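You operate a simulated robot arm through the tools that you are given. There is no shell and no other tool.

You are at the controls of a simulated robot arm. One attempt, no reset.

JOB
Put things in order on the sample bench top. At the end: the pink rub pad stands where the green core chuck stood; the green core chuck from the sample bench top stands where the orange felt pad stood; the brown board block from the sample bench top stands where the pink rub pad stood; the orange felt pad stands on top of the tamper; whatever was shut is shut again. Leave all else as you found it, and nothing knocked over.

Only the result counts: the job must be done as asked and must still hold three seconds after the hand-in. Knocking over, shifting, dropping, spilling or breaking anything else fails it.

ROBOT AND FRAMES
A 7-joint arm with a two-finger gripper, fixed in place. Base frame: the origin is on the floor under the middle of its stand, x ahead of it, y to its left, z up; the work surface is at about z = 860. Lengths are in mm, angles in rad, forces in N, time in s.
With the tool pointing down near the work surface it reaches from about 340 to 720 mm from the base axis. Its first joint turns from -1.152 to 1.152 rad. Payload 2.45 kg.
The TCP is the grasp point between the finger pads, 26 mm short of the fingertips. In the tool frame z runs along the fingers and y along their closing line. The gripper opens to 96 mm; its body begins 69 mm behind the TCP.
Orientation is told as [roll, pitch, yaw] about the base's x, y, z axes, in that order, counted from this pose: with the fingers straight down and closing along the base's y, the tool's x points along the base's -x, its y along +y and its z along -z.

CONTROLS
- The arm moves only by the tool arm_command. Its arguments are lists of equal length, an entry for each row: "translation": the shift along the tool's x, y, z in units of 150 mm (1.0 is 150 mm), a list of three; "delta_rot": the turn, a rotation vector about the tool's x, y, z in units of 90 degrees (1.0 is 90 degrees), a list of three; "gripper": the finger opening in mm, from 0 to 96. In form: {"translation": [[x, y, z], ...], "delta_rot": [[ax, ay, az], ...], "gripper": [gripper, ...]}. A call has 1 to 20 rows; each row is the pose to reach, as a shift and turn from the pose commanded when the call began, along the tool's axes at that moment. A call with a number of a shift or a turn outside -1 to 1 is refused whole. A row lasts 0.2 s, in which the tool goes at most 50 mm and 0.15 rad; a call with a longer step from one row to the next is refused whole, and so is a gripper value outside its range. A pose out of reach is approached as far as the arm can. The call stops where the force on the tool passes 40 N (or 10 N more than at its start, if that is more) or the arm is blocked; 0.2 s more then pass. Each finger travels about 50 mm/s and halts on what it meets, pressing with about 41 N; the grip force reading is that of the motor and also rises with nothing between the fingers. The clock runs only during rows and for 0.2 s after the last one: add rows that repeat a pose to give the fingers time. It gives the time, the measured TCP pose, the force on the tool (base axes), the opening and the grip force at its end, in the units of the frame above (readings bear some noise), with the torque about the TCP (base axes, N m) and any sound that the robot's microphone picked up, and new pictures: "show" is both (left out), scene, wrist or none.
- Cameras (640 x 400 px; columns grow to the right, rows downward): "scene" is fixed at [177.6, -397.8, 1445.4]; the picture's right is [0.76, -0.65, 0.00], its down [-0.31, -0.36, -0.88] and it looks along [0.57, 0.67, -0.48] (base axes); focal length 333 px, centre (320, 200). "wrist" rides on the gripper at [82, 3, -98] in the tool frame; the picture's right is [-0.04, 1.00, 0.00], its down [-0.73, -0.03, -0.68] and it looks along [-0.68, -0.03, 0.73] (tool axes); focal length 256 px, centre (320, 200). There is no depth. A picture from a camera that has moved, and an enlarged one, comes with that camera's place and axes in the base frame and with its lens. The place of the scene camera against the robot may be out by one fixed shift of up to 25 mm in any direction.
- inspect(camera, box): a new picture of the part [left, top, right, bottom] of that camera's present view, enlarged. It takes no simulated time.
- hand_in(): hands the job in; it is judged then, once.

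Places have to be worked out from the pictures, the camera data and where the tool is seen. Open the gripper and draw the arm clear of the work before you hand the job in, unless the task says otherwise.

The tools are called after ">>>" as name(argument=value, ...) on one line, values as JSON. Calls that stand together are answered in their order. arm_command: Moves the arm, as the interface text tells. Its arguments: {"type":"object","properties":{"translation":{"type":"array"},"delta_rot":{"type":"array"},"gripper":{"type":"array"},"show":{"type":"string","enum":["both","scene","wrist","none"]}},"required":["translation","delta_rot","gripper"]} The other tools are called the same way: inspect (camera, box) takes an enlarged picture of a part of a camera's view; hand_in () hands the job in.

At the start:

```text
time: 0.0
eef_pos: [445.5, 106.6, 1149.1]
tcp_rot: [-0.001, -0.001, 0.001]
contact_force: [-0.7, 0.3, 0.2]
moment: [-0.01, -0.02, 0.0]
width: 96.0
finger_force: 0.1
```

scene: 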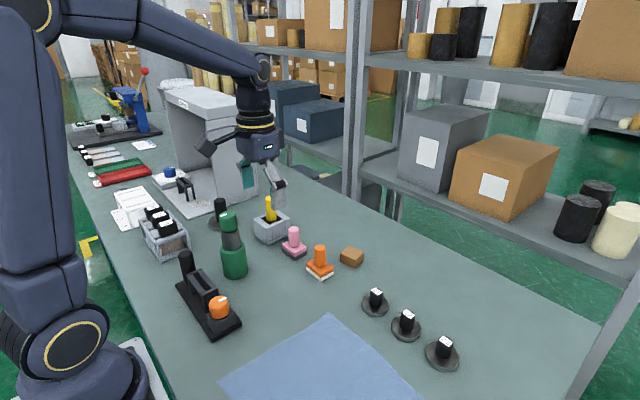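
wrist: 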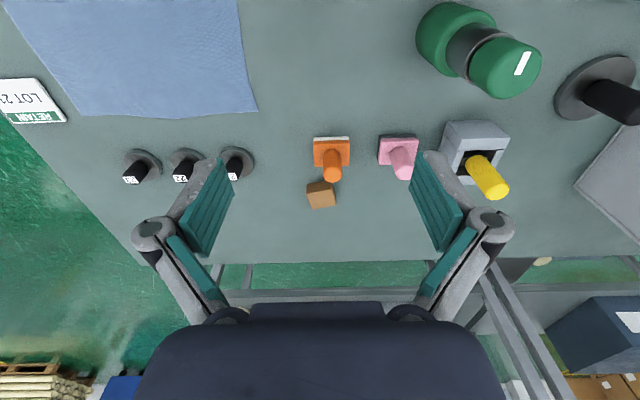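

I start by enlarging the pictures to identify the objects before moving anything.

>>> inspect(camera="scene", box=[160, 180, 380, 340])

>>> inspect(camera="scene", box=[60, 60, 300, 220])

>>> inspect(camera="wrist", box=[280, 90, 520, 240])

>>> inspect(camera="scene", box=[340, 260, 500, 380])

```text
2.50 times, centred on (270, 260) of scene
camera zoom: at [177.6, -397.8, 1445.4], right [0.76, -0.65, 0.0], down [-0.31, -0.36, -0.88], along [0.57, 0.67, -0.48], focal length 833 px, centre (445, 50)
```

zoom: 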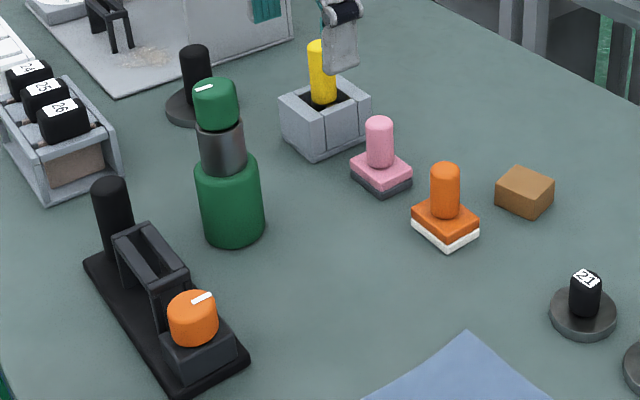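

```text
2.50 times, centred on (180, 140) of scene
camera zoom: at [177.6, -397.8, 1445.4], right [0.76, -0.65, 0.0], down [-0.31, -0.36, -0.88], along [0.57, 0.67, -0.48], focal length 833 px, centre (670, 350)
```

zoom: 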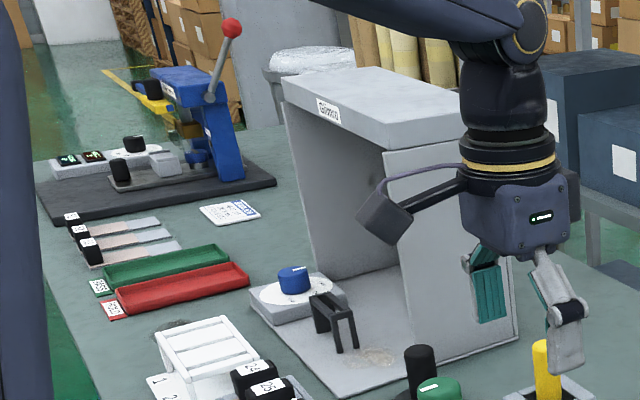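

```text
2.67 times, centred on (400, 165) of wrist
camera zoom: at [364.7, 110.6, 1247.7], right [0.04, 1.0, 0.0], down [0.73, -0.03, 0.68], along [0.68, -0.03, -0.73], focal length 683 px, centre (107, 293)
```

zoom: 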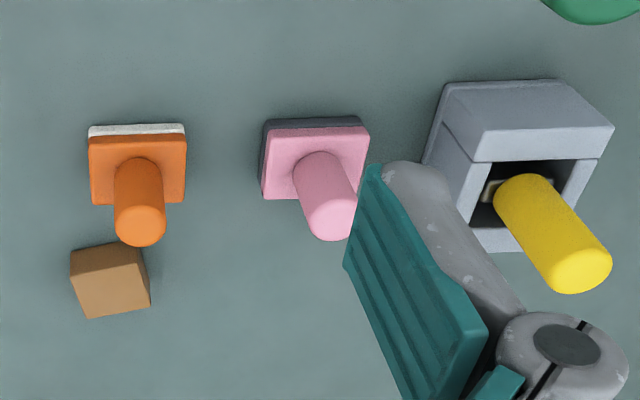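

```text
3.33 times, centred on (420, 320) of scene
camera zoom: at [177.6, -397.8, 1445.4], right [0.76, -0.65, 0.0], down [-0.31, -0.36, -0.88], along [0.57, 0.67, -0.48], focal length 1111 px, centre (-13, -200)
```

zoom: 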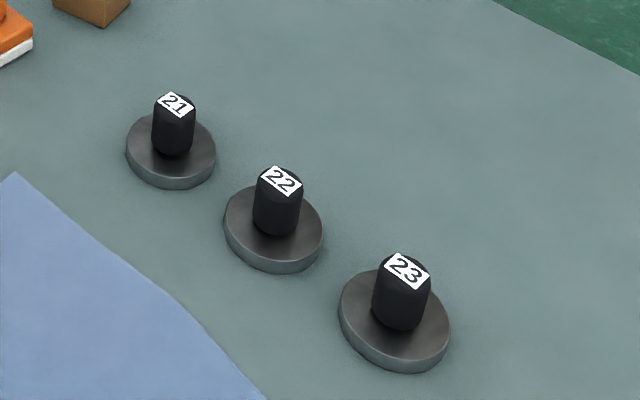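

Next I look closer at the candidates for "tamper" and "core chuck" (black disc with post, green stepped body, black tool with orange knob).

>>> inspect(camera="scene", box=[190, 190, 270, 290])

>>> inspect(camera="scene", box=[165, 240, 265, 340])

>>> inspect(camera="wrist", box=[400, 0, 640, 150])

>>> inspect(camera="scene", box=[60, 60, 160, 180])

>>> inspect(camera="scene", box=[100, 150, 220, 260])

>>> inspect(camera="scene", box=[380, 0, 640, 260])

```text
4.00 times, centred on (230, 240) of scene
camera zoom: at [177.6, -397.8, 1445.4], right [0.76, -0.65, 0.0], down [-0.31, -0.36, -0.88], along [0.57, 0.67, -0.48], focal length 1333 px, centre (680, 40)
```

zoom: 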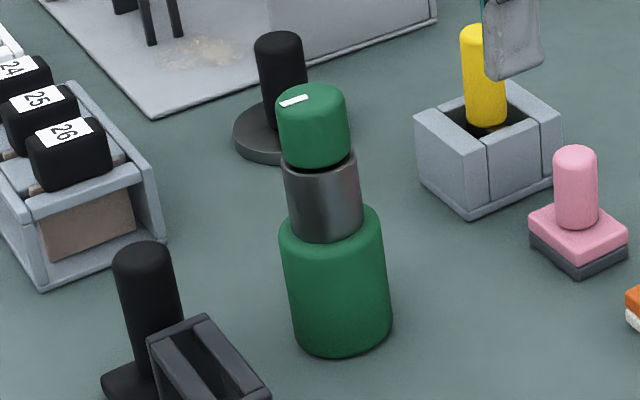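

```text
4.00 times, centred on (215, 290) of scene
camera zoom: at [177.6, -397.8, 1445.4], right [0.76, -0.65, 0.0], down [-0.31, -0.36, -0.88], along [0.57, 0.67, -0.48], focal length 1333 px, centre (740, -160)
```

zoom: 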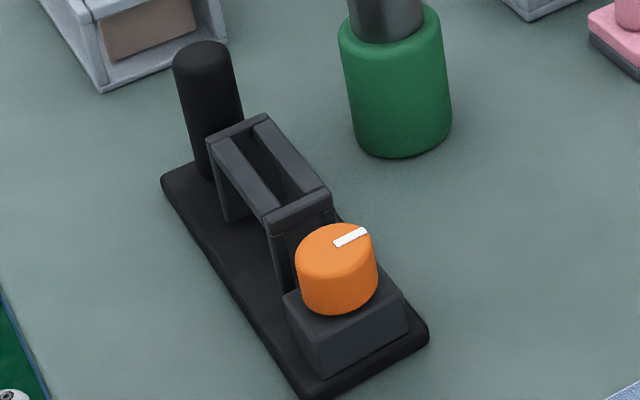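

```text
2.67 times, centred on (520, 75) of wrist
camera zoom: at [364.7, 110.6, 1247.7], right [0.04, 1.0, 0.0], down [0.73, -0.03, 0.68], along [0.68, -0.03, -0.73], focal length 683 px, centre (-213, 533)
```

zoom: 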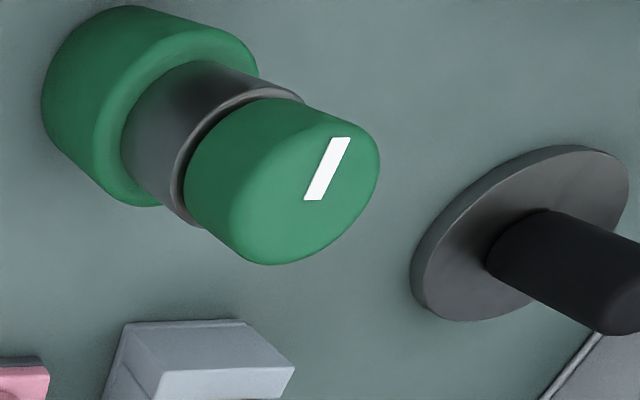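

```text
3.33 times, centred on (110, 120) of scene
camera zoom: at [177.6, -397.8, 1445.4], right [0.76, -0.65, 0.0], down [-0.31, -0.36, -0.88], along [0.57, 0.67, -0.48], focal length 1111 px, centre (1020, 467)
```

zoom: 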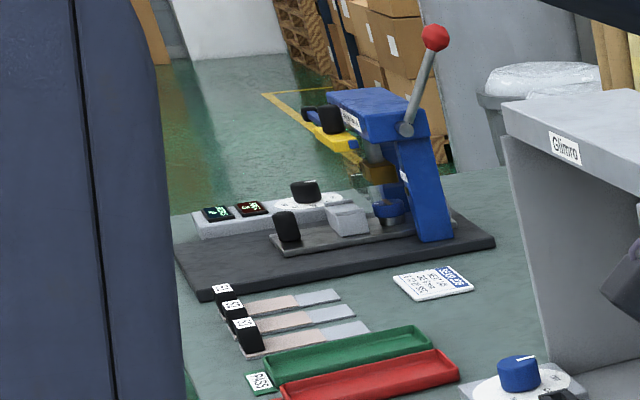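

```text
3.64 times, centred on (160, 205) of scene
camera zoom: at [177.6, -397.8, 1445.4], right [0.76, -0.65, 0.0], down [-0.31, -0.36, -0.88], along [0.57, 0.67, -0.48], focal length 1212 px, centre (902, 182)
```

zoom: 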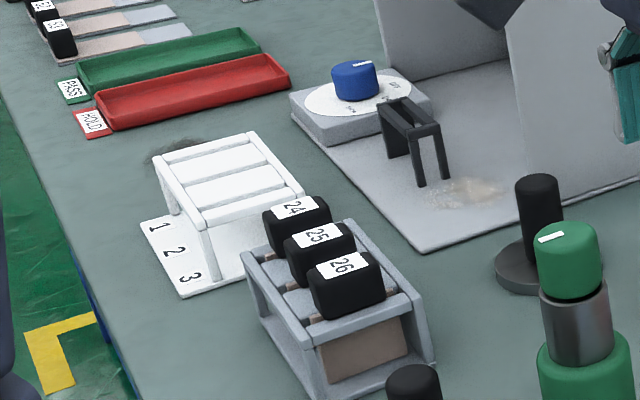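

```text
1.54 times, centred on (510, 130) of scene
camera zoom: at [177.6, -397.8, 1445.4], right [0.76, -0.65, 0.0], down [-0.31, -0.36, -0.88], along [0.57, 0.67, -0.48], focal length 513 px, centre (28, 308)
```

zoom: 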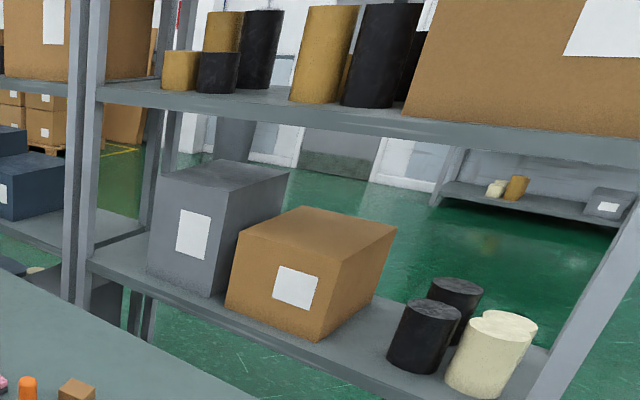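

The targets look like this: pink pad and orange felt pad (handled stamps), brown block, green stepped chuck, and the tamper as a black disc with a post beside the booth. I move over the pad area to measure positions from a closer view.

>>> arm_command(translation=[[-0.16, 0.03, 0.14], [-0.32, 0.06, 0.28], [-0.48, 0.09, 0.42], [-0.64, 0.12, 0.56], [-0.8, 0.15, 0.7], [-0.8, 0.15, 0.7]], delta_rot=[[0, 0, 0], [0, 0, 0], [0, 0, 0], [0, 0, 0], [0, 0, 0], [0, 0, 0]], gripper=[96, 96, 96, 96, 96, 96])

```text
time: 1.4
eef_pos: [565.9, 131.6, 1044.7]
tcp_rot: [0.002, 0.0, 0.0]
contact_force: [-0.5, 0.9, 0.3]
moment: [0.03, -0.02, -0.02]
width: 96.0
finger_force: 0.1
camera wrist: at [484.0, 135.5, 1142.7], right [0.04, 1.0, 0.0], down [0.73, -0.03, 0.68], along [0.68, -0.03, -0.73], focal length 256 px, centre (320, 200)
```

scene: 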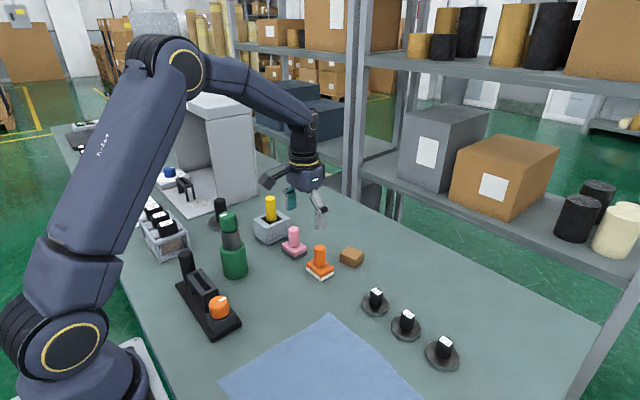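
wrist: 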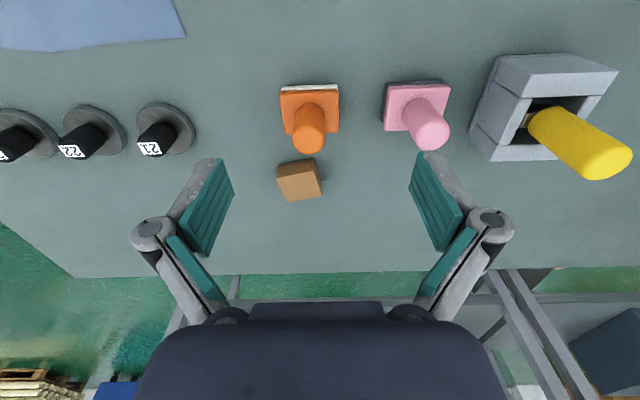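

>>> inspect(camera="wrist", box=[260, 70, 360, 210])

>>> inspect(camera="wrist", box=[370, 40, 640, 190])

```text
2.86 times, centred on (310, 140) of wrist
camera zoom: at [484.0, 135.5, 1142.7], right [0.04, 1.0, 0.0], down [0.73, -0.03, 0.68], along [0.68, -0.03, -0.73], focal length 731 px, centre (349, 371)
```

zoom: 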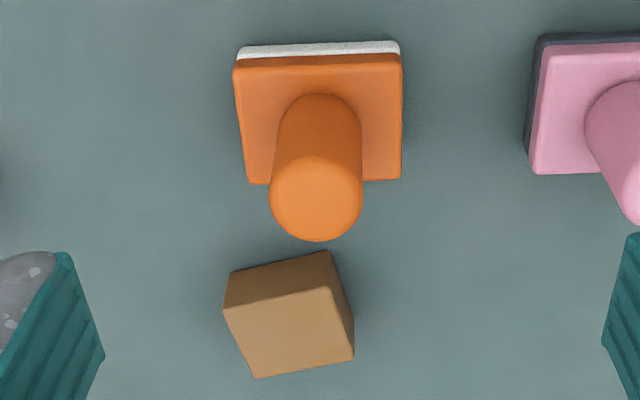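

```text
2.37 times, centred on (505, 115) of wrist
camera zoom: at [484.0, 135.5, 1142.7], right [0.04, 1.0, 0.0], down [0.73, -0.03, 0.68], along [0.68, -0.03, -0.73], focal length 607 px, centre (-118, 402)
```

zoom: 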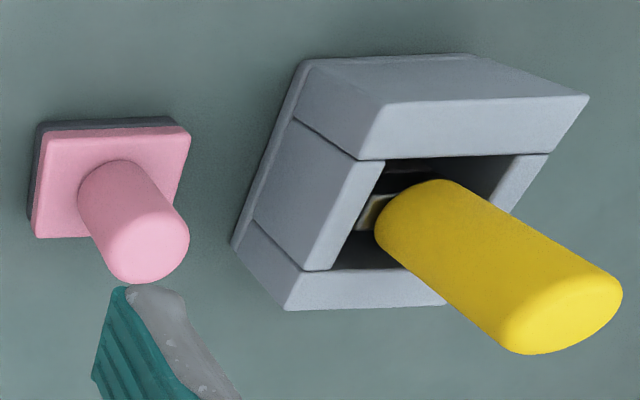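

From this view I place the orange pad at about (604.6, 119.7) and the pink pad at about (604.5, 231). Both are about 60x49 mm with a 30 mm handle topping out near z 930. The brown block is at about (698, 98), yawed about 0.21. Next I go over the green chuck to measure it.

>>> arm_command(translation=[[0.1, 0.07, -0.2], [0.3, 0.2, -0.36], [0.5, 0.33, -0.36], [0.7, 0.46, -0.36], [0.85, 0.6, -0.36], [0.9, 0.65, -0.36], [0.9, 0.65, -0.36]], delta_rot=[[0, 0, 0], [0, 0, 0], [0, 0, 0], [0, 0, 0], [0, 0, 0], [0, 0, 0], [0, 0, 0]], gripper=[96, 96, 96, 96, 96, 96, 96])

```text
time: 3.0
eef_pos: [433.2, 229.3, 1096.0]
tcp_rot: [0.0, 0.001, 0.003]
contact_force: [0.5, 0.6, 0.2]
moment: [0.03, -0.03, -0.02]
width: 95.7
finger_force: 0.0
camera wrist: at [351.0, 231.9, 1194.6], right [0.04, 1.0, 0.0], down [0.73, -0.03, 0.68], along [0.68, -0.03, -0.73], focal length 256 px, centre (320, 200)
```

scene: 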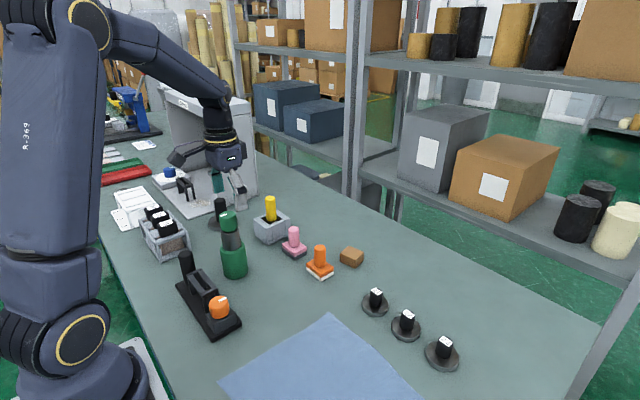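
wrist: 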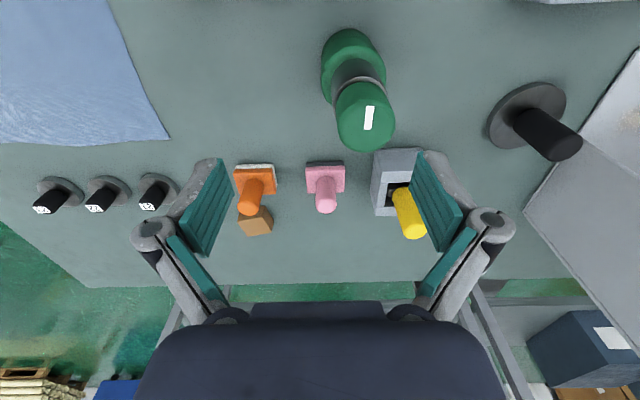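

>>> inspect(camera="wrist", box=[290, 10, 430, 170])

>>> inspect(camera="wrist", box=[470, 60, 610, 190])

>>> inspect(camera="wrist", box=[220, 140, 450, 260])

```text
2.50 times, centred on (360, 90) of wrist
camera zoom: at [351.0, 231.9, 1194.6], right [0.04, 1.0, 0.0], down [0.73, -0.03, 0.68], along [0.68, -0.03, -0.73], focal length 640 px, centre (220, 475)
```

zoom: 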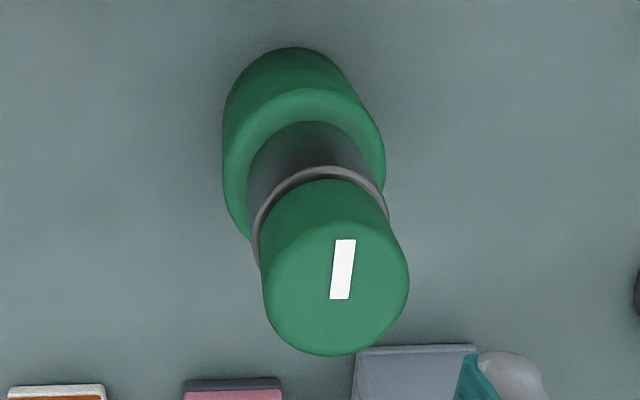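

```text
3.08 times, centred on (540, 125) of wrist
camera zoom: at [351.0, 231.9, 1194.6], right [0.04, 1.0, 0.0], down [0.73, -0.03, 0.68], along [0.68, -0.03, -0.73], focal length 788 px, centre (-357, 431)
```

zoom: 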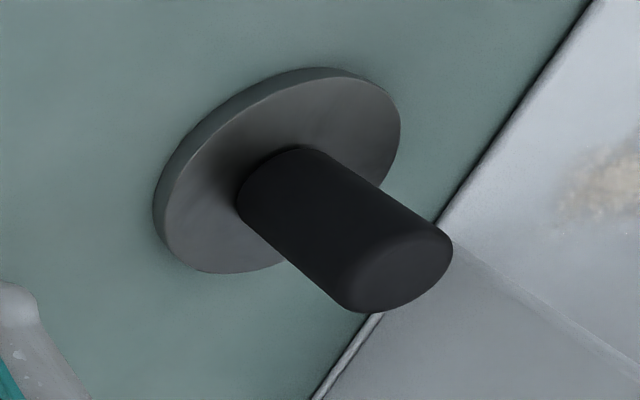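

```text
2.78 times, centred on (335, 200) of wrist
camera zoom: at [351.0, 231.9, 1194.6], right [0.04, 1.0, 0.0], down [0.73, -0.03, 0.68], along [0.68, -0.03, -0.73], focal length 712 px, centre (278, 200)
```

zoom: 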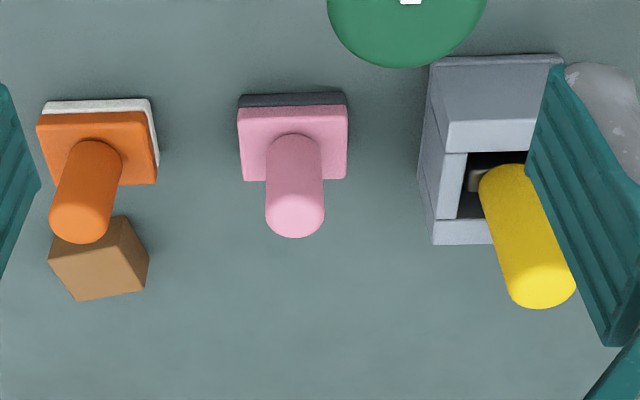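

The chuck stands at about (438, 262) and is about 164 mm tall, with a 63 mm body, a steel neck and a 42 mm cap. I zoom in on its neck and on the tamper to plan the grips.

>>> inspect(camera="scene", box=[210, 200, 260, 285])

>>> inspect(camera="scene", box=[195, 185, 245, 235])

```text
4.71 times, centred on (235, 242) of scene
camera zoom: at [177.6, -397.8, 1445.4], right [0.76, -0.65, 0.0], down [-0.31, -0.36, -0.88], along [0.57, 0.67, -0.48], focal length 1569 px, centre (720, 0)
```

zoom: 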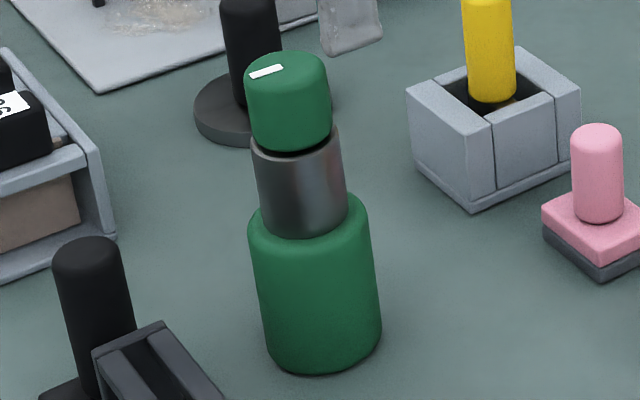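

```text
8.00 times, centred on (220, 210) of scene
camera zoom: at [177.6, -397.8, 1445.4], right [0.76, -0.65, 0.0], down [-0.31, -0.36, -0.88], along [0.57, 0.67, -0.48], focal length 2667 px, centre (1120, 120)
```

zoom: 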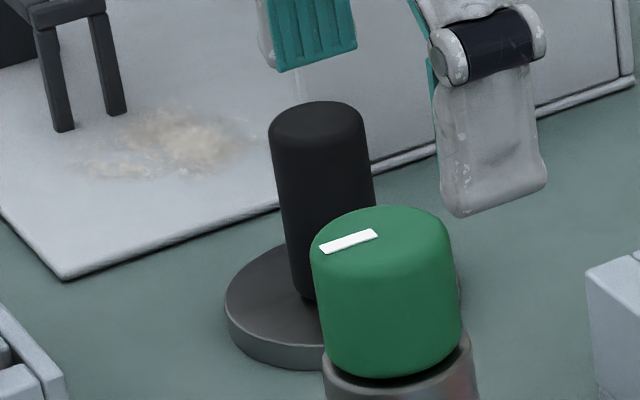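

The black disc with the 30 mm post, topping out near z 949 at about (512, 499), fits "tamper". I check the yellow item in the grey box once more to rule it out.

>>> inspect(camera="scene", box=[250, 190, 295, 245])

>>> inspect(camera="wrist", box=[365, 140, 435, 240])

>>> inspect(camera="wrist", box=[500, 0, 640, 180])

```text
7.27 times, centred on (272, 218) of scene
camera zoom: at [177.6, -397.8, 1445.4], right [0.76, -0.65, 0.0], down [-0.31, -0.36, -0.88], along [0.57, 0.67, -0.48], focal length 2424 px, centre (666, 73)
```

zoom: 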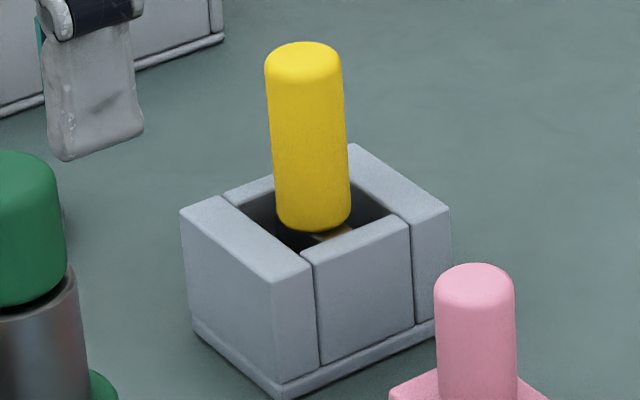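

```text
4.00 times, centred on (400, 190) of wrist
camera zoom: at [351.0, 231.9, 1194.6], right [0.04, 1.0, 0.0], down [0.73, -0.03, 0.68], along [0.68, -0.03, -0.73], focal length 1024 px, centre (0, 240)
```

zoom: 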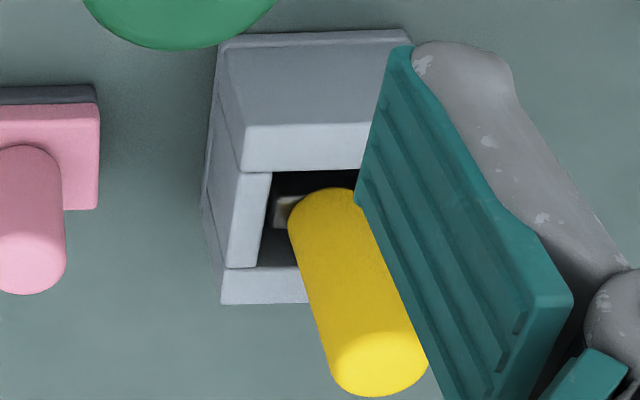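

```text
2.22 times, centred on (570, 90) of wrist
camera zoom: at [351.0, 231.9, 1194.6], right [0.04, 1.0, 0.0], down [0.73, -0.03, 0.68], along [0.68, -0.03, -0.73], focal length 569 px, centre (-236, 444)
```

zoom: 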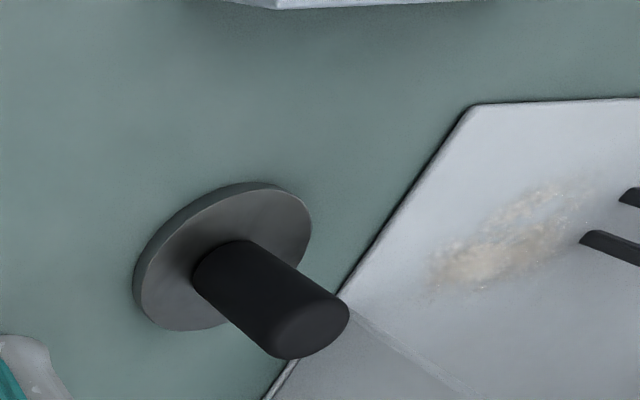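

The yellow piece is a handled tool in its own holder, so the black disc with post is the tamper. I fly high past the chuck towards it to measure the top of its post at close range.

>>> arm_command(translation=[[0.0, 0.25, -0.1], [-0.1, 0.5, -0.1], [-0.2, 0.75, -0.1], [-0.3, 1.0, -0.1], [-0.3, 1.0, -0.1]], delta_rot=[[0, 0, 0], [0, 0, 0], [0, 0, 0], [0, 0, 0], [0, 0, 0]], gripper=[96, 96, 96, 96, 96], show="wrist")

```text
time: 4.2
eef_pos: [474.9, 382.1, 1112.6]
tcp_rot: [0.001, 0.001, 0.001]
contact_force: [0.0, -0.1, 0.3]
moment: [0.01, 0.01, 0.0]
width: 96.2
finger_force: 0.0
camera wrist: at [393.4, 384.8, 1210.8], right [0.04, 1.0, 0.0], down [0.73, -0.03, 0.68], along [0.68, -0.03, -0.73], focal length 256 px, centre (320, 200)
```

wrist: 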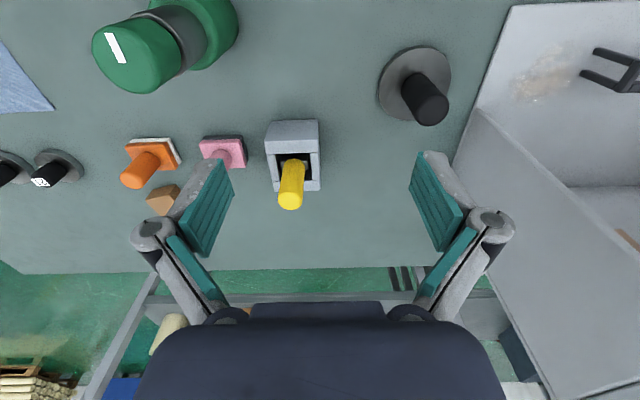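

The path is clear, with the post ahead and to the right and the booth wall beyond it. I step closer above the tamper while staying higher than the post.

>>> arm_command(translation=[[-0.05, 0.2, 0.1], [-0.1, 0.4, 0.25], [-0.13, 0.6, 0.4], [-0.15, 0.68, 0.55], [-0.15, 0.68, 0.6], [-0.15, 0.68, 0.6]], delta_rot=[[0, 0, 0], [0, 0, 0], [0, 0, 0], [0, 0, 0], [0, 0, 0], [0, 0, 0]], gripper=[96, 96, 96, 96, 96, 96], show="both")

```text
time: 5.6
eef_pos: [497.4, 474.5, 1023.0]
tcp_rot: [-0.001, 0.001, 0.001]
contact_force: [-0.1, 0.4, 0.1]
moment: [-0.01, -0.04, 0.0]
width: 95.8
finger_force: 0.1
out of reach, approached as far as the arm can: row 4, 5, 6
camera wrist: at [415.3, 477.7, 1121.5], right [0.04, 1.0, 0.0], down [0.73, -0.03, 0.68], along [0.68, -0.03, -0.73], focal length 256 px, centre (320, 200)
```

scene: 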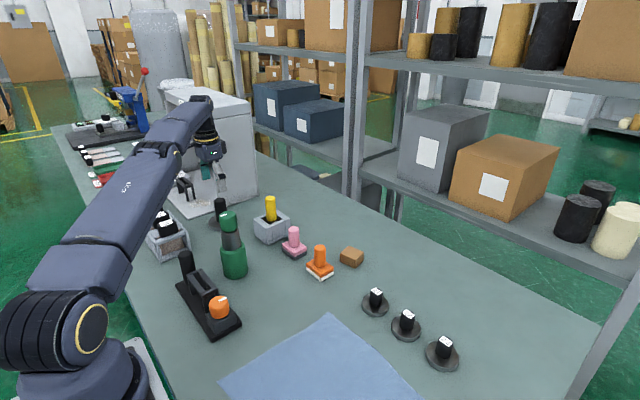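
wrist: 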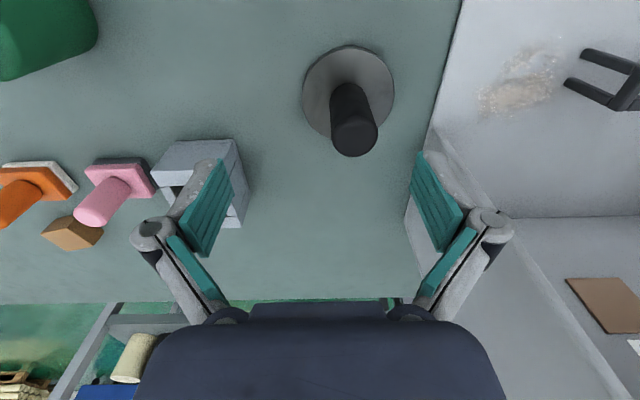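

The vertical tool tops out at a radius of about 690 mm at this height, so placing on the tamper will need a tilted tool. First I measure the post precisely from this view.

>>> inspect(camera="wrist", box=[290, 30, 410, 170])

>>> inspect(camera="scene", box=[160, 90, 260, 230])

```text
2.86 times, centred on (350, 100) of wrist
camera zoom: at [415.3, 477.7, 1121.5], right [0.04, 1.0, 0.0], down [0.73, -0.03, 0.68], along [0.68, -0.03, -0.73], focal length 731 px, centre (234, 486)
```

zoom: 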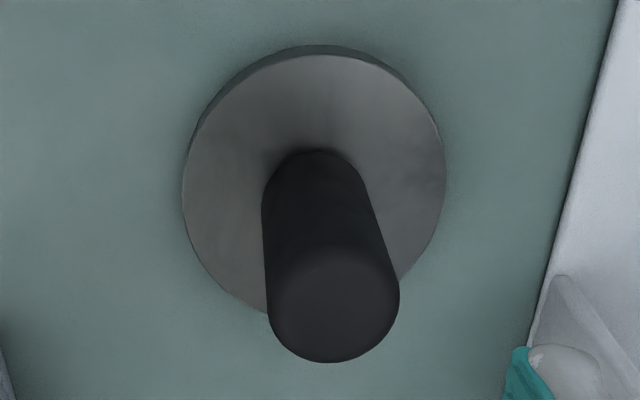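

```text
2.86 times, centred on (210, 160) of scene
camera zoom: at [177.6, -397.8, 1445.4], right [0.76, -0.65, 0.0], down [-0.31, -0.36, -0.88], along [0.57, 0.67, -0.48], focal length 952 px, centre (634, 314)
```

zoom: 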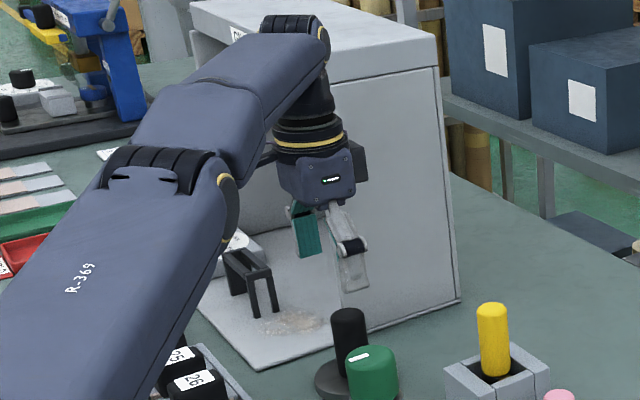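

The post axis is at about (511, 500) with its top at about z 950 and 34 mm diameter, r ≈ 715. I will grip the orange pad with the tool tilted about 0.3 rad outward so the tamper is reachable, and I fly back towards the pad now.

>>> arm_command(translation=[[-0.05, -0.15, -0.2], [-0.15, -0.4, -0.35], [-0.25, -0.65, -0.45], [-0.35, -0.85, -0.45], [-0.42, -0.98, -0.45], [-0.42, -0.98, -0.45]], delta_rot=[[0, 0, 0], [0, 0, 0], [0, 0, 0], [0, 0, 0], [0, 0, 0], [0, 0, 0]], gripper=[96, 96, 96, 90, 80, 70], show="wrist")

```text
time: 7.0
eef_pos: [557.1, 325.5, 1088.6]
tcp_rot: [0.0, 0.001, 0.002]
contact_force: [0.0, 1.2, -0.7]
moment: [-0.02, -0.01, -0.03]
width: 69.9
finger_force: 0.0
camera wrist: at [475.5, 330.0, 1187.1], right [0.04, 1.0, 0.0], down [0.73, -0.03, 0.68], along [0.68, -0.03, -0.73], focal length 256 px, centre (320, 200)
```

wrist: 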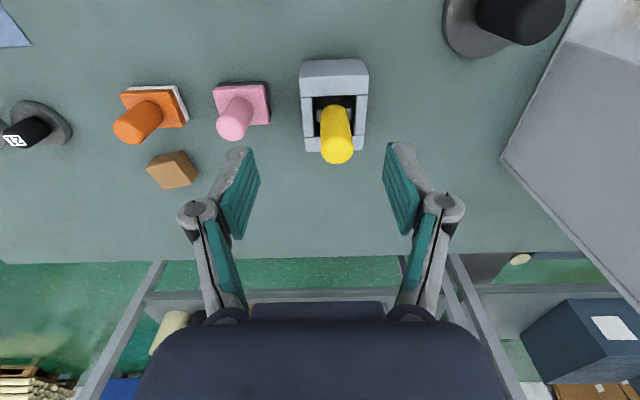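

I am at about (557, 326, 1089). I move toward the orange pad while tilting the tool 0.3 rad so the fingertips point outward.

>>> arm_command(translation=[[-0.04, -0.2, 0], [-0.08, -0.4, 0], [-0.12, -0.6, 0], [-0.16, -0.8, 0], [-0.2, -0.985, 0], [-0.2, -0.985, 0]], delta_rot=[[0, -0.04, 0], [0, -0.08, 0], [0, -0.12, 0], [0, -0.16, 0], [0, -0.191, 0], [0, -0.191, 0]], gripper=[70, 70, 70, 70, 70, 70], show="wrist")

```text
time: 8.4
eef_pos: [590.0, 181.0, 1088.2]
tcp_rot: [0.0, -0.301, 0.001]
contact_force: [0.0, 0.3, 0.7]
moment: [-0.02, -0.02, -0.03]
width: 70.2
finger_force: 0.1
camera wrist: at [482.0, 184.3, 1158.6], right [0.04, 1.0, 0.01], down [0.5, -0.03, 0.87], along [0.87, -0.03, -0.5], focal length 256 px, centre (320, 200)
```

wrist: 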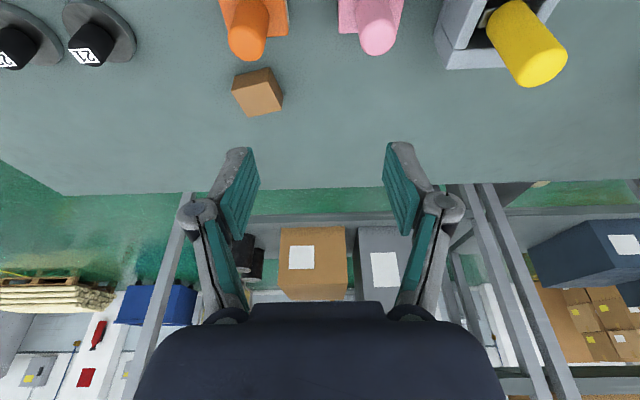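

The tilt is set, with the reading at pitch -0.301. I now move to a pre-grasp just above the orange handle, at about (605, 119.5, 968).

>>> arm_command(translation=[[0.015, -0.1, 0.1], [0.05, -0.25, 0.3], [0.09, -0.35, 0.5], [0.125, -0.41, 0.7], [0.143, -0.41, 0.79], [0.143, -0.41, 0.79]], delta_rot=[[0, 0, 0], [0, 0, 0], [0, 0, 0], [0, 0, 0], [0, 0, 0], [0, 0, 0]], gripper=[70, 70, 70, 70, 70, 70], show="both")

```text
time: 9.8
eef_pos: [602.0, 117.8, 971.2]
tcp_rot: [0.001, -0.3, 0.0]
contact_force: [-0.5, 0.3, -0.2]
moment: [0.0, -0.02, -0.01]
width: 69.8
finger_force: 0.0
camera wrist: at [495.8, 121.4, 1041.6], right [0.04, 1.0, 0.01], down [0.5, -0.03, 0.87], along [0.87, -0.03, -0.5], focal length 256 px, centre (320, 200)
```

scene: 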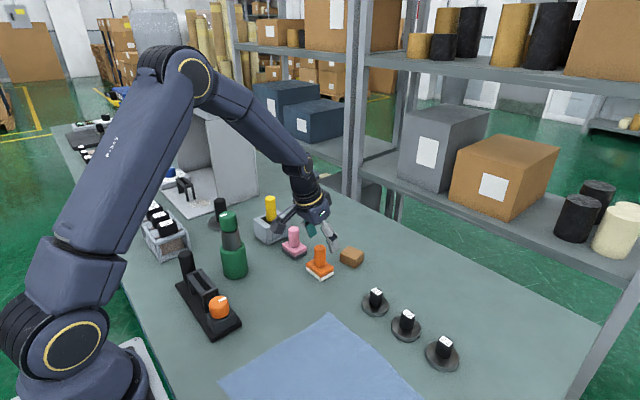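
wrist: 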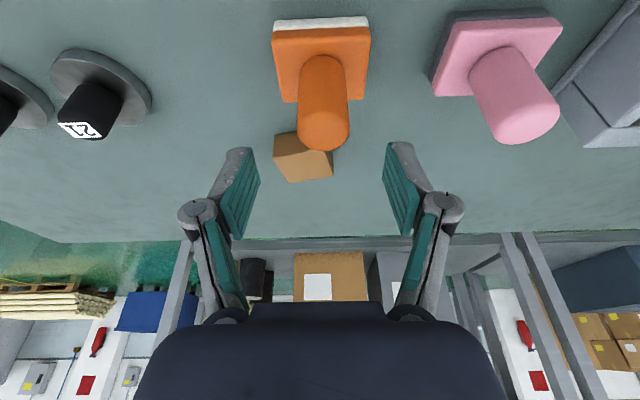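

I zoom in on the pad from here to refine its position before descending.

>>> inspect(camera="wrist", box=[250, 0, 400, 170])

>>> inspect(camera="wrist", box=[410, 0, 580, 160])

>>> inspect(camera="scene", box=[270, 190, 370, 290])

```text
2.35 times, centred on (325, 85) of wrist
camera zoom: at [495.8, 121.4, 1041.6], right [0.04, 1.0, 0.01], down [0.5, -0.03, 0.87], along [0.87, -0.03, -0.5], focal length 602 px, centre (308, 471)
```

zoom: 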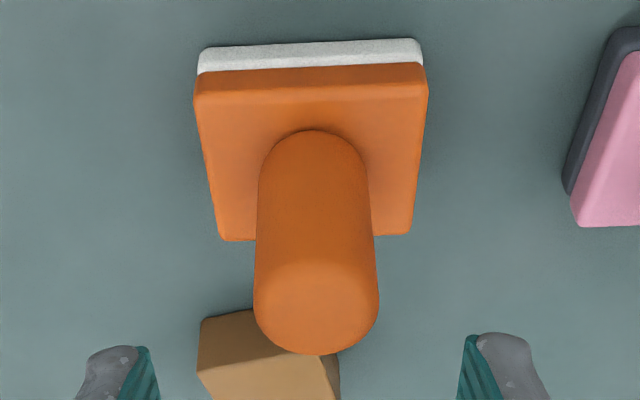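

```text
2.50 times, centred on (495, 80) of wrist
camera zoom: at [495.8, 121.4, 1041.6], right [0.04, 1.0, 0.01], down [0.5, -0.03, 0.87], along [0.87, -0.03, -0.5], focal length 640 px, centre (-118, 500)
```

zoom: 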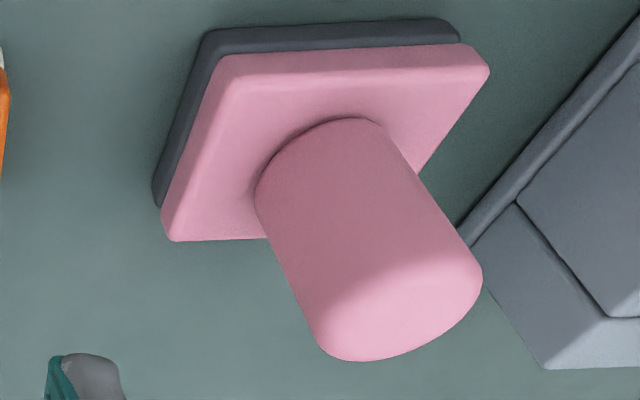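

```text
4.00 times, centred on (320, 240) of scene
camera zoom: at [177.6, -397.8, 1445.4], right [0.76, -0.65, 0.0], down [-0.31, -0.36, -0.88], along [0.57, 0.67, -0.48], focal length 1333 px, centre (320, 40)
```

zoom: 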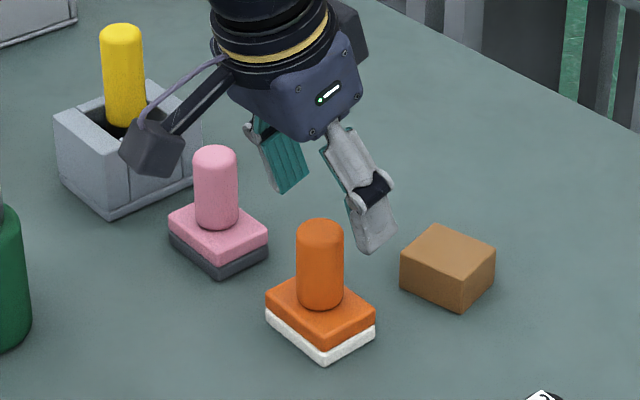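

The refined orange pad centre is (605, 120), with the handle from z 876 to 931. I descend so the TCP sits at about (605, 120, 909) around the handle, fingers still open.

>>> arm_command(translation=[[0.02, 0.013, 0.08], [0.04, 0.013, 0.16], [0.06, 0.013, 0.24], [0.085, 0.013, 0.33], [0.1, 0.013, 0.395], [0.1, 0.013, 0.395], [0.1, 0.013, 0.395]], delta_rot=[[0, 0, 0], [0, 0, 0], [0, 0, 0], [0, 0, 0], [0, 0, 0], [0, 0, 0], [0, 0, 0]], gripper=[70, 70, 70, 70, 70, 70, 70], show="both")

```text
time: 11.4
eef_pos: [606.4, 118.6, 909.6]
tcp_rot: [0.0, -0.299, 0.001]
contact_force: [0.4, 0.3, -0.4]
moment: [0.03, 0.0, -0.01]
width: 69.8
finger_force: 0.1
camera wrist: at [499.9, 122.9, 980.1], right [0.04, 1.0, 0.01], down [0.5, -0.03, 0.87], along [0.87, -0.03, -0.5], focal length 256 px, centre (320, 200)
```

scene: 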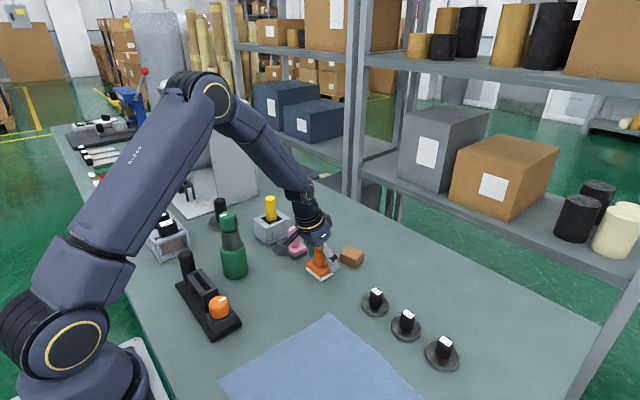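
wrist: 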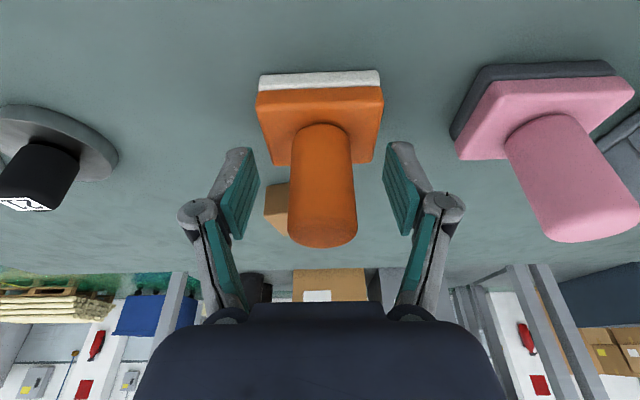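

The handle sits centred between the fingers. I close on it.

>>> arm_command(translation=[[0, 0, 0], [0, 0, 0], [0, 0, 0], [0, 0, 0], [0, 0, 0], [0, 0, 0]], delta_rot=[[0, 0, 0], [0, 0, 0], [0, 0, 0], [0, 0, 0], [0, 0, 0], [0, 0, 0]], gripper=[50, 35, 20, 20, 20, 20], show="wrist")

```text
time: 12.8
eef_pos: [609.3, 121.6, 914.1]
tcp_rot: [0.005, -0.312, 0.001]
contact_force: [6.0, 7.7, 36.2]
moment: [0.14, -0.14, -0.03]
width: 28.7
finger_force: 41.3
camera wrist: at [502.1, 124.2, 983.0], right [0.04, 1.0, 0.02], down [0.49, -0.03, 0.87], along [0.87, -0.02, -0.49], focal length 256 px, centre (320, 200)
```

wrist: 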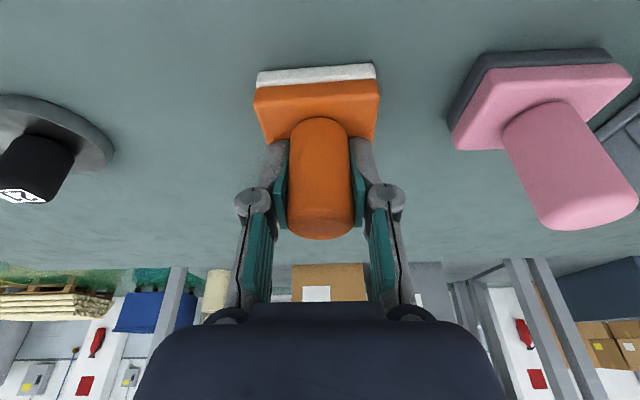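

The grip holds at 28.7 mm with 41 N, though the fingertips press on the pad's base because they extend on closing. I lift gently to relieve that and check that the pad comes along.

>>> arm_command(translation=[[-0.01, 0, -0.032], [-0.02, 0, -0.064], [-0.04, 0, -0.127], [-0.08, 0, -0.255], [-0.12, 0, -0.382], [-0.12, 0, -0.382]], delta_rot=[[0, 0, 0], [0, 0, 0], [0, 0, 0], [0, 0, 0], [0, 0, 0], [0, 0, 0]], gripper=[20, 20, 20, 20, 20, 20], show="both")

```text
time: 14.2
eef_pos: [607.5, 119.2, 969.1]
tcp_rot: [0.0, -0.3, 0.001]
contact_force: [-0.7, -0.4, -0.1]
moment: [-0.02, -0.02, -0.01]
width: 28.3
finger_force: 41.2
camera wrist: at [501.2, 122.9, 1039.4], right [0.04, 1.0, 0.01], down [0.5, -0.03, 0.87], along [0.86, -0.03, -0.5], focal length 256 px, centre (320, 200)
```

scene: 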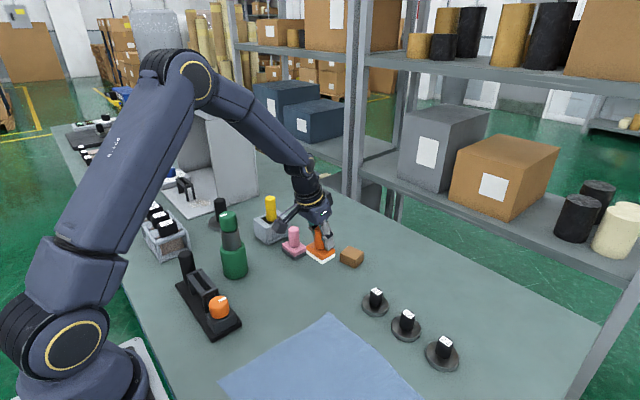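
wrist: 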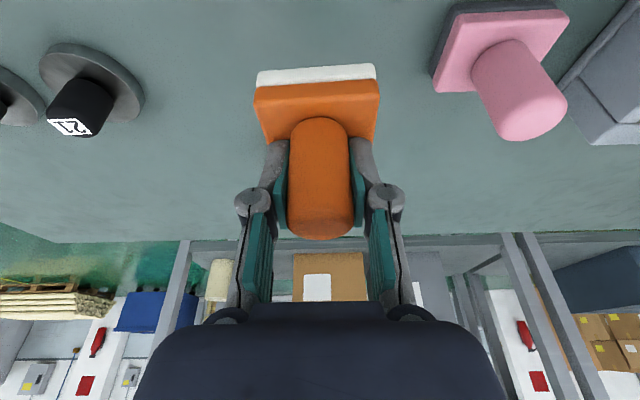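

The pad is lifted cleanly and no residual force remains. I zoom in to measure exactly how it sits relative to the TCP.

>>> inspect(camera="wrist", box=[230, 50, 410, 250])

>>> inspect(camera="scene", box=[280, 200, 370, 280])

```text
2.00 times, centred on (320, 150) of wrist
camera zoom: at [501.2, 122.9, 1039.4], right [0.04, 1.0, 0.01], down [0.5, -0.03, 0.87], along [0.86, -0.03, -0.5], focal length 512 px, centre (320, 300)
```

zoom: 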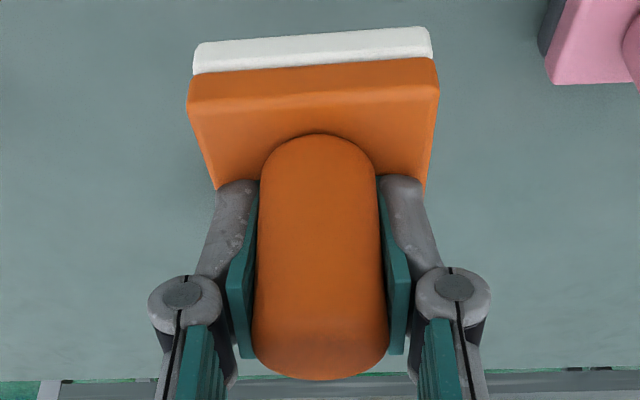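

```text
5.00 times, centred on (325, 240) of scene
camera zoom: at [177.6, -397.8, 1445.4], right [0.76, -0.65, 0.0], down [-0.31, -0.36, -0.88], along [0.57, 0.67, -0.48], focal length 1667 px, centre (295, 0)
```

zoom: 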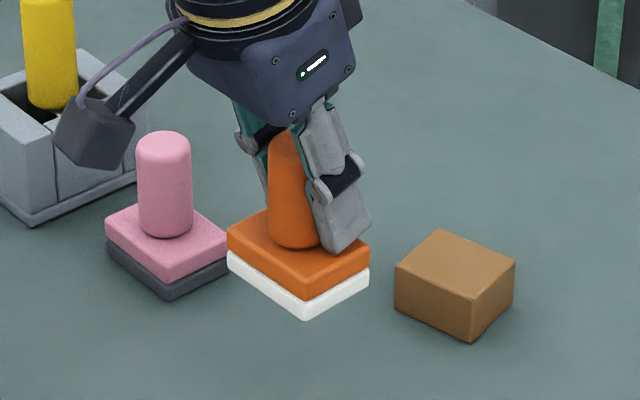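

The pad axis coincides with the TCP, with its bottom 54 mm below it. I raise it well above everything and start toward the tamper.

>>> arm_command(translation=[[-0.04, 0.0, -0.13], [-0.05, 0.06, -0.27], [-0.05, 0.14, -0.41], [-0.045, 0.24, -0.55], [-0.04, 0.33, -0.68], [-0.036, 0.4, -0.79], [-0.036, 0.4, -0.79]], delta_rot=[[0, 0, 0], [0, 0, 0], [0, 0, 0], [0, 0, 0], [0, 0, 0], [0, 0, 0], [0, 0, 0]], gripper=[20, 20, 20, 20, 20, 20, 20], show="none")

>>> arm_command(translation=[[0.042, 0.197, 0.013], [0.084, 0.394, 0.026], [0.126, 0.59, 0.039], [0.168, 0.787, 0.052], [0.21, 0.984, 0.065], [0.21, 0.984, 0.065]], delta_rot=[[-0.0147, 0, -0.0474], [-0.0294, 0, -0.0949], [-0.044, 0, -0.1423], [-0.0587, 0, -0.1898], [-0.0734, 0, -0.2372], [-0.0734, 0, -0.2372]], gripper=[20, 20, 20, 20, 20, 20], show="both")

```text
time: 15.8
eef_pos: [577.8, 180.6, 1083.1]
tcp_rot: [0.0, -0.301, -0.001]
contact_force: [0.8, -1.2, -1.4]
moment: [0.0, -0.03, 0.01]
width: 28.3
finger_force: 41.0
```

```text
time: 17.2
eef_pos: [548.7, 329.7, 1065.0]
tcp_rot: [0.001, -0.301, 0.393]
contact_force: [-0.4, 0.1, -0.5]
moment: [0.0, -0.01, 0.0]
width: 28.3
finger_force: 40.6
camera wrist: at [448.7, 291.7, 1134.7], right [-0.35, 0.94, 0.01], down [0.47, 0.16, 0.87], along [0.81, 0.31, -0.5], focal length 256 px, centre (320, 200)
```

scene: 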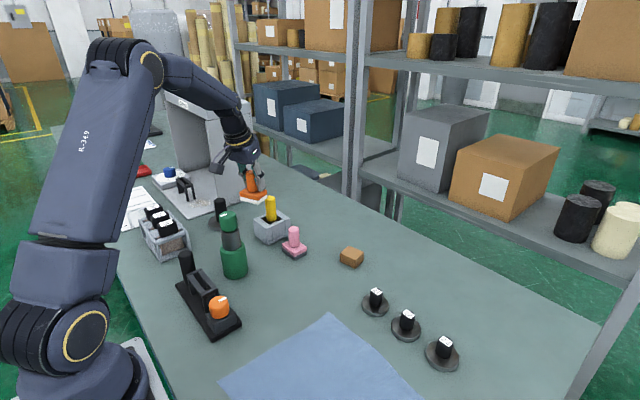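
wrist: 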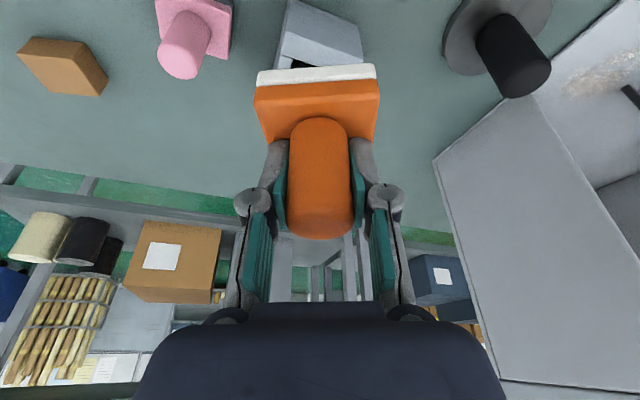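

The pad is at (549, 330, 1065), clear of the yellow handle. I continue toward the tamper and bring the yaw to 0.774 (radial).

>>> arm_command(translation=[[-0.024, 0.175, 0.02], [-0.048, 0.351, 0.04], [-0.073, 0.526, 0.06], [-0.097, 0.702, 0.085], [-0.121, 0.877, 0.107], [-0.121, 0.877, 0.107], [-0.121, 0.877, 0.107]], delta_rot=[[-0.0143, 0, -0.0463], [-0.0287, 0, -0.0927], [-0.043, 0, -0.139], [-0.0574, 0, -0.1854], [-0.0717, 0, -0.2317], [-0.0717, 0, -0.2317], [-0.0717, 0, -0.2317]], gripper=[20, 20, 20, 20, 20, 20, 20], show="both")

```text
time: 18.8
eef_pos: [518.9, 457.9, 1055.4]
tcp_rot: [0.0, -0.299, 0.773]
contact_force: [0.4, -0.2, -1.0]
moment: [0.0, 0.03, 0.02]
width: 28.4
finger_force: 41.4
camera wrist: at [441.2, 386.2, 1126.3], right [-0.67, 0.74, 0.01], down [0.38, 0.33, 0.87], along [0.64, 0.58, -0.5], focal length 256 px, centre (320, 200)
```

scene: 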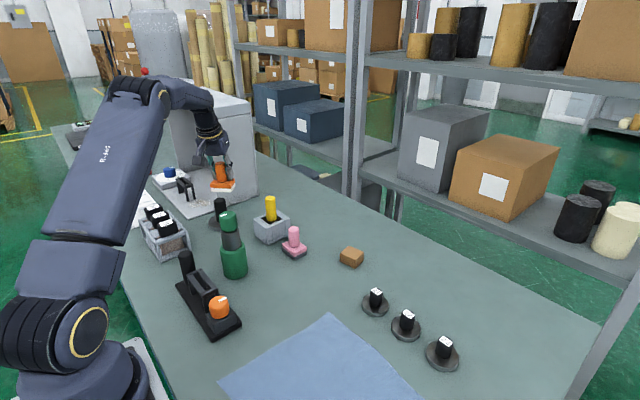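
wrist: 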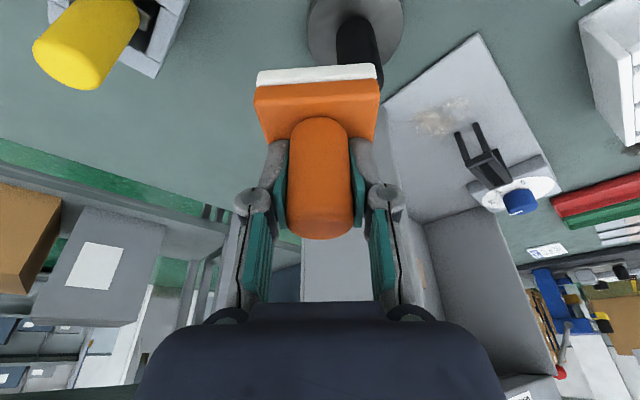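

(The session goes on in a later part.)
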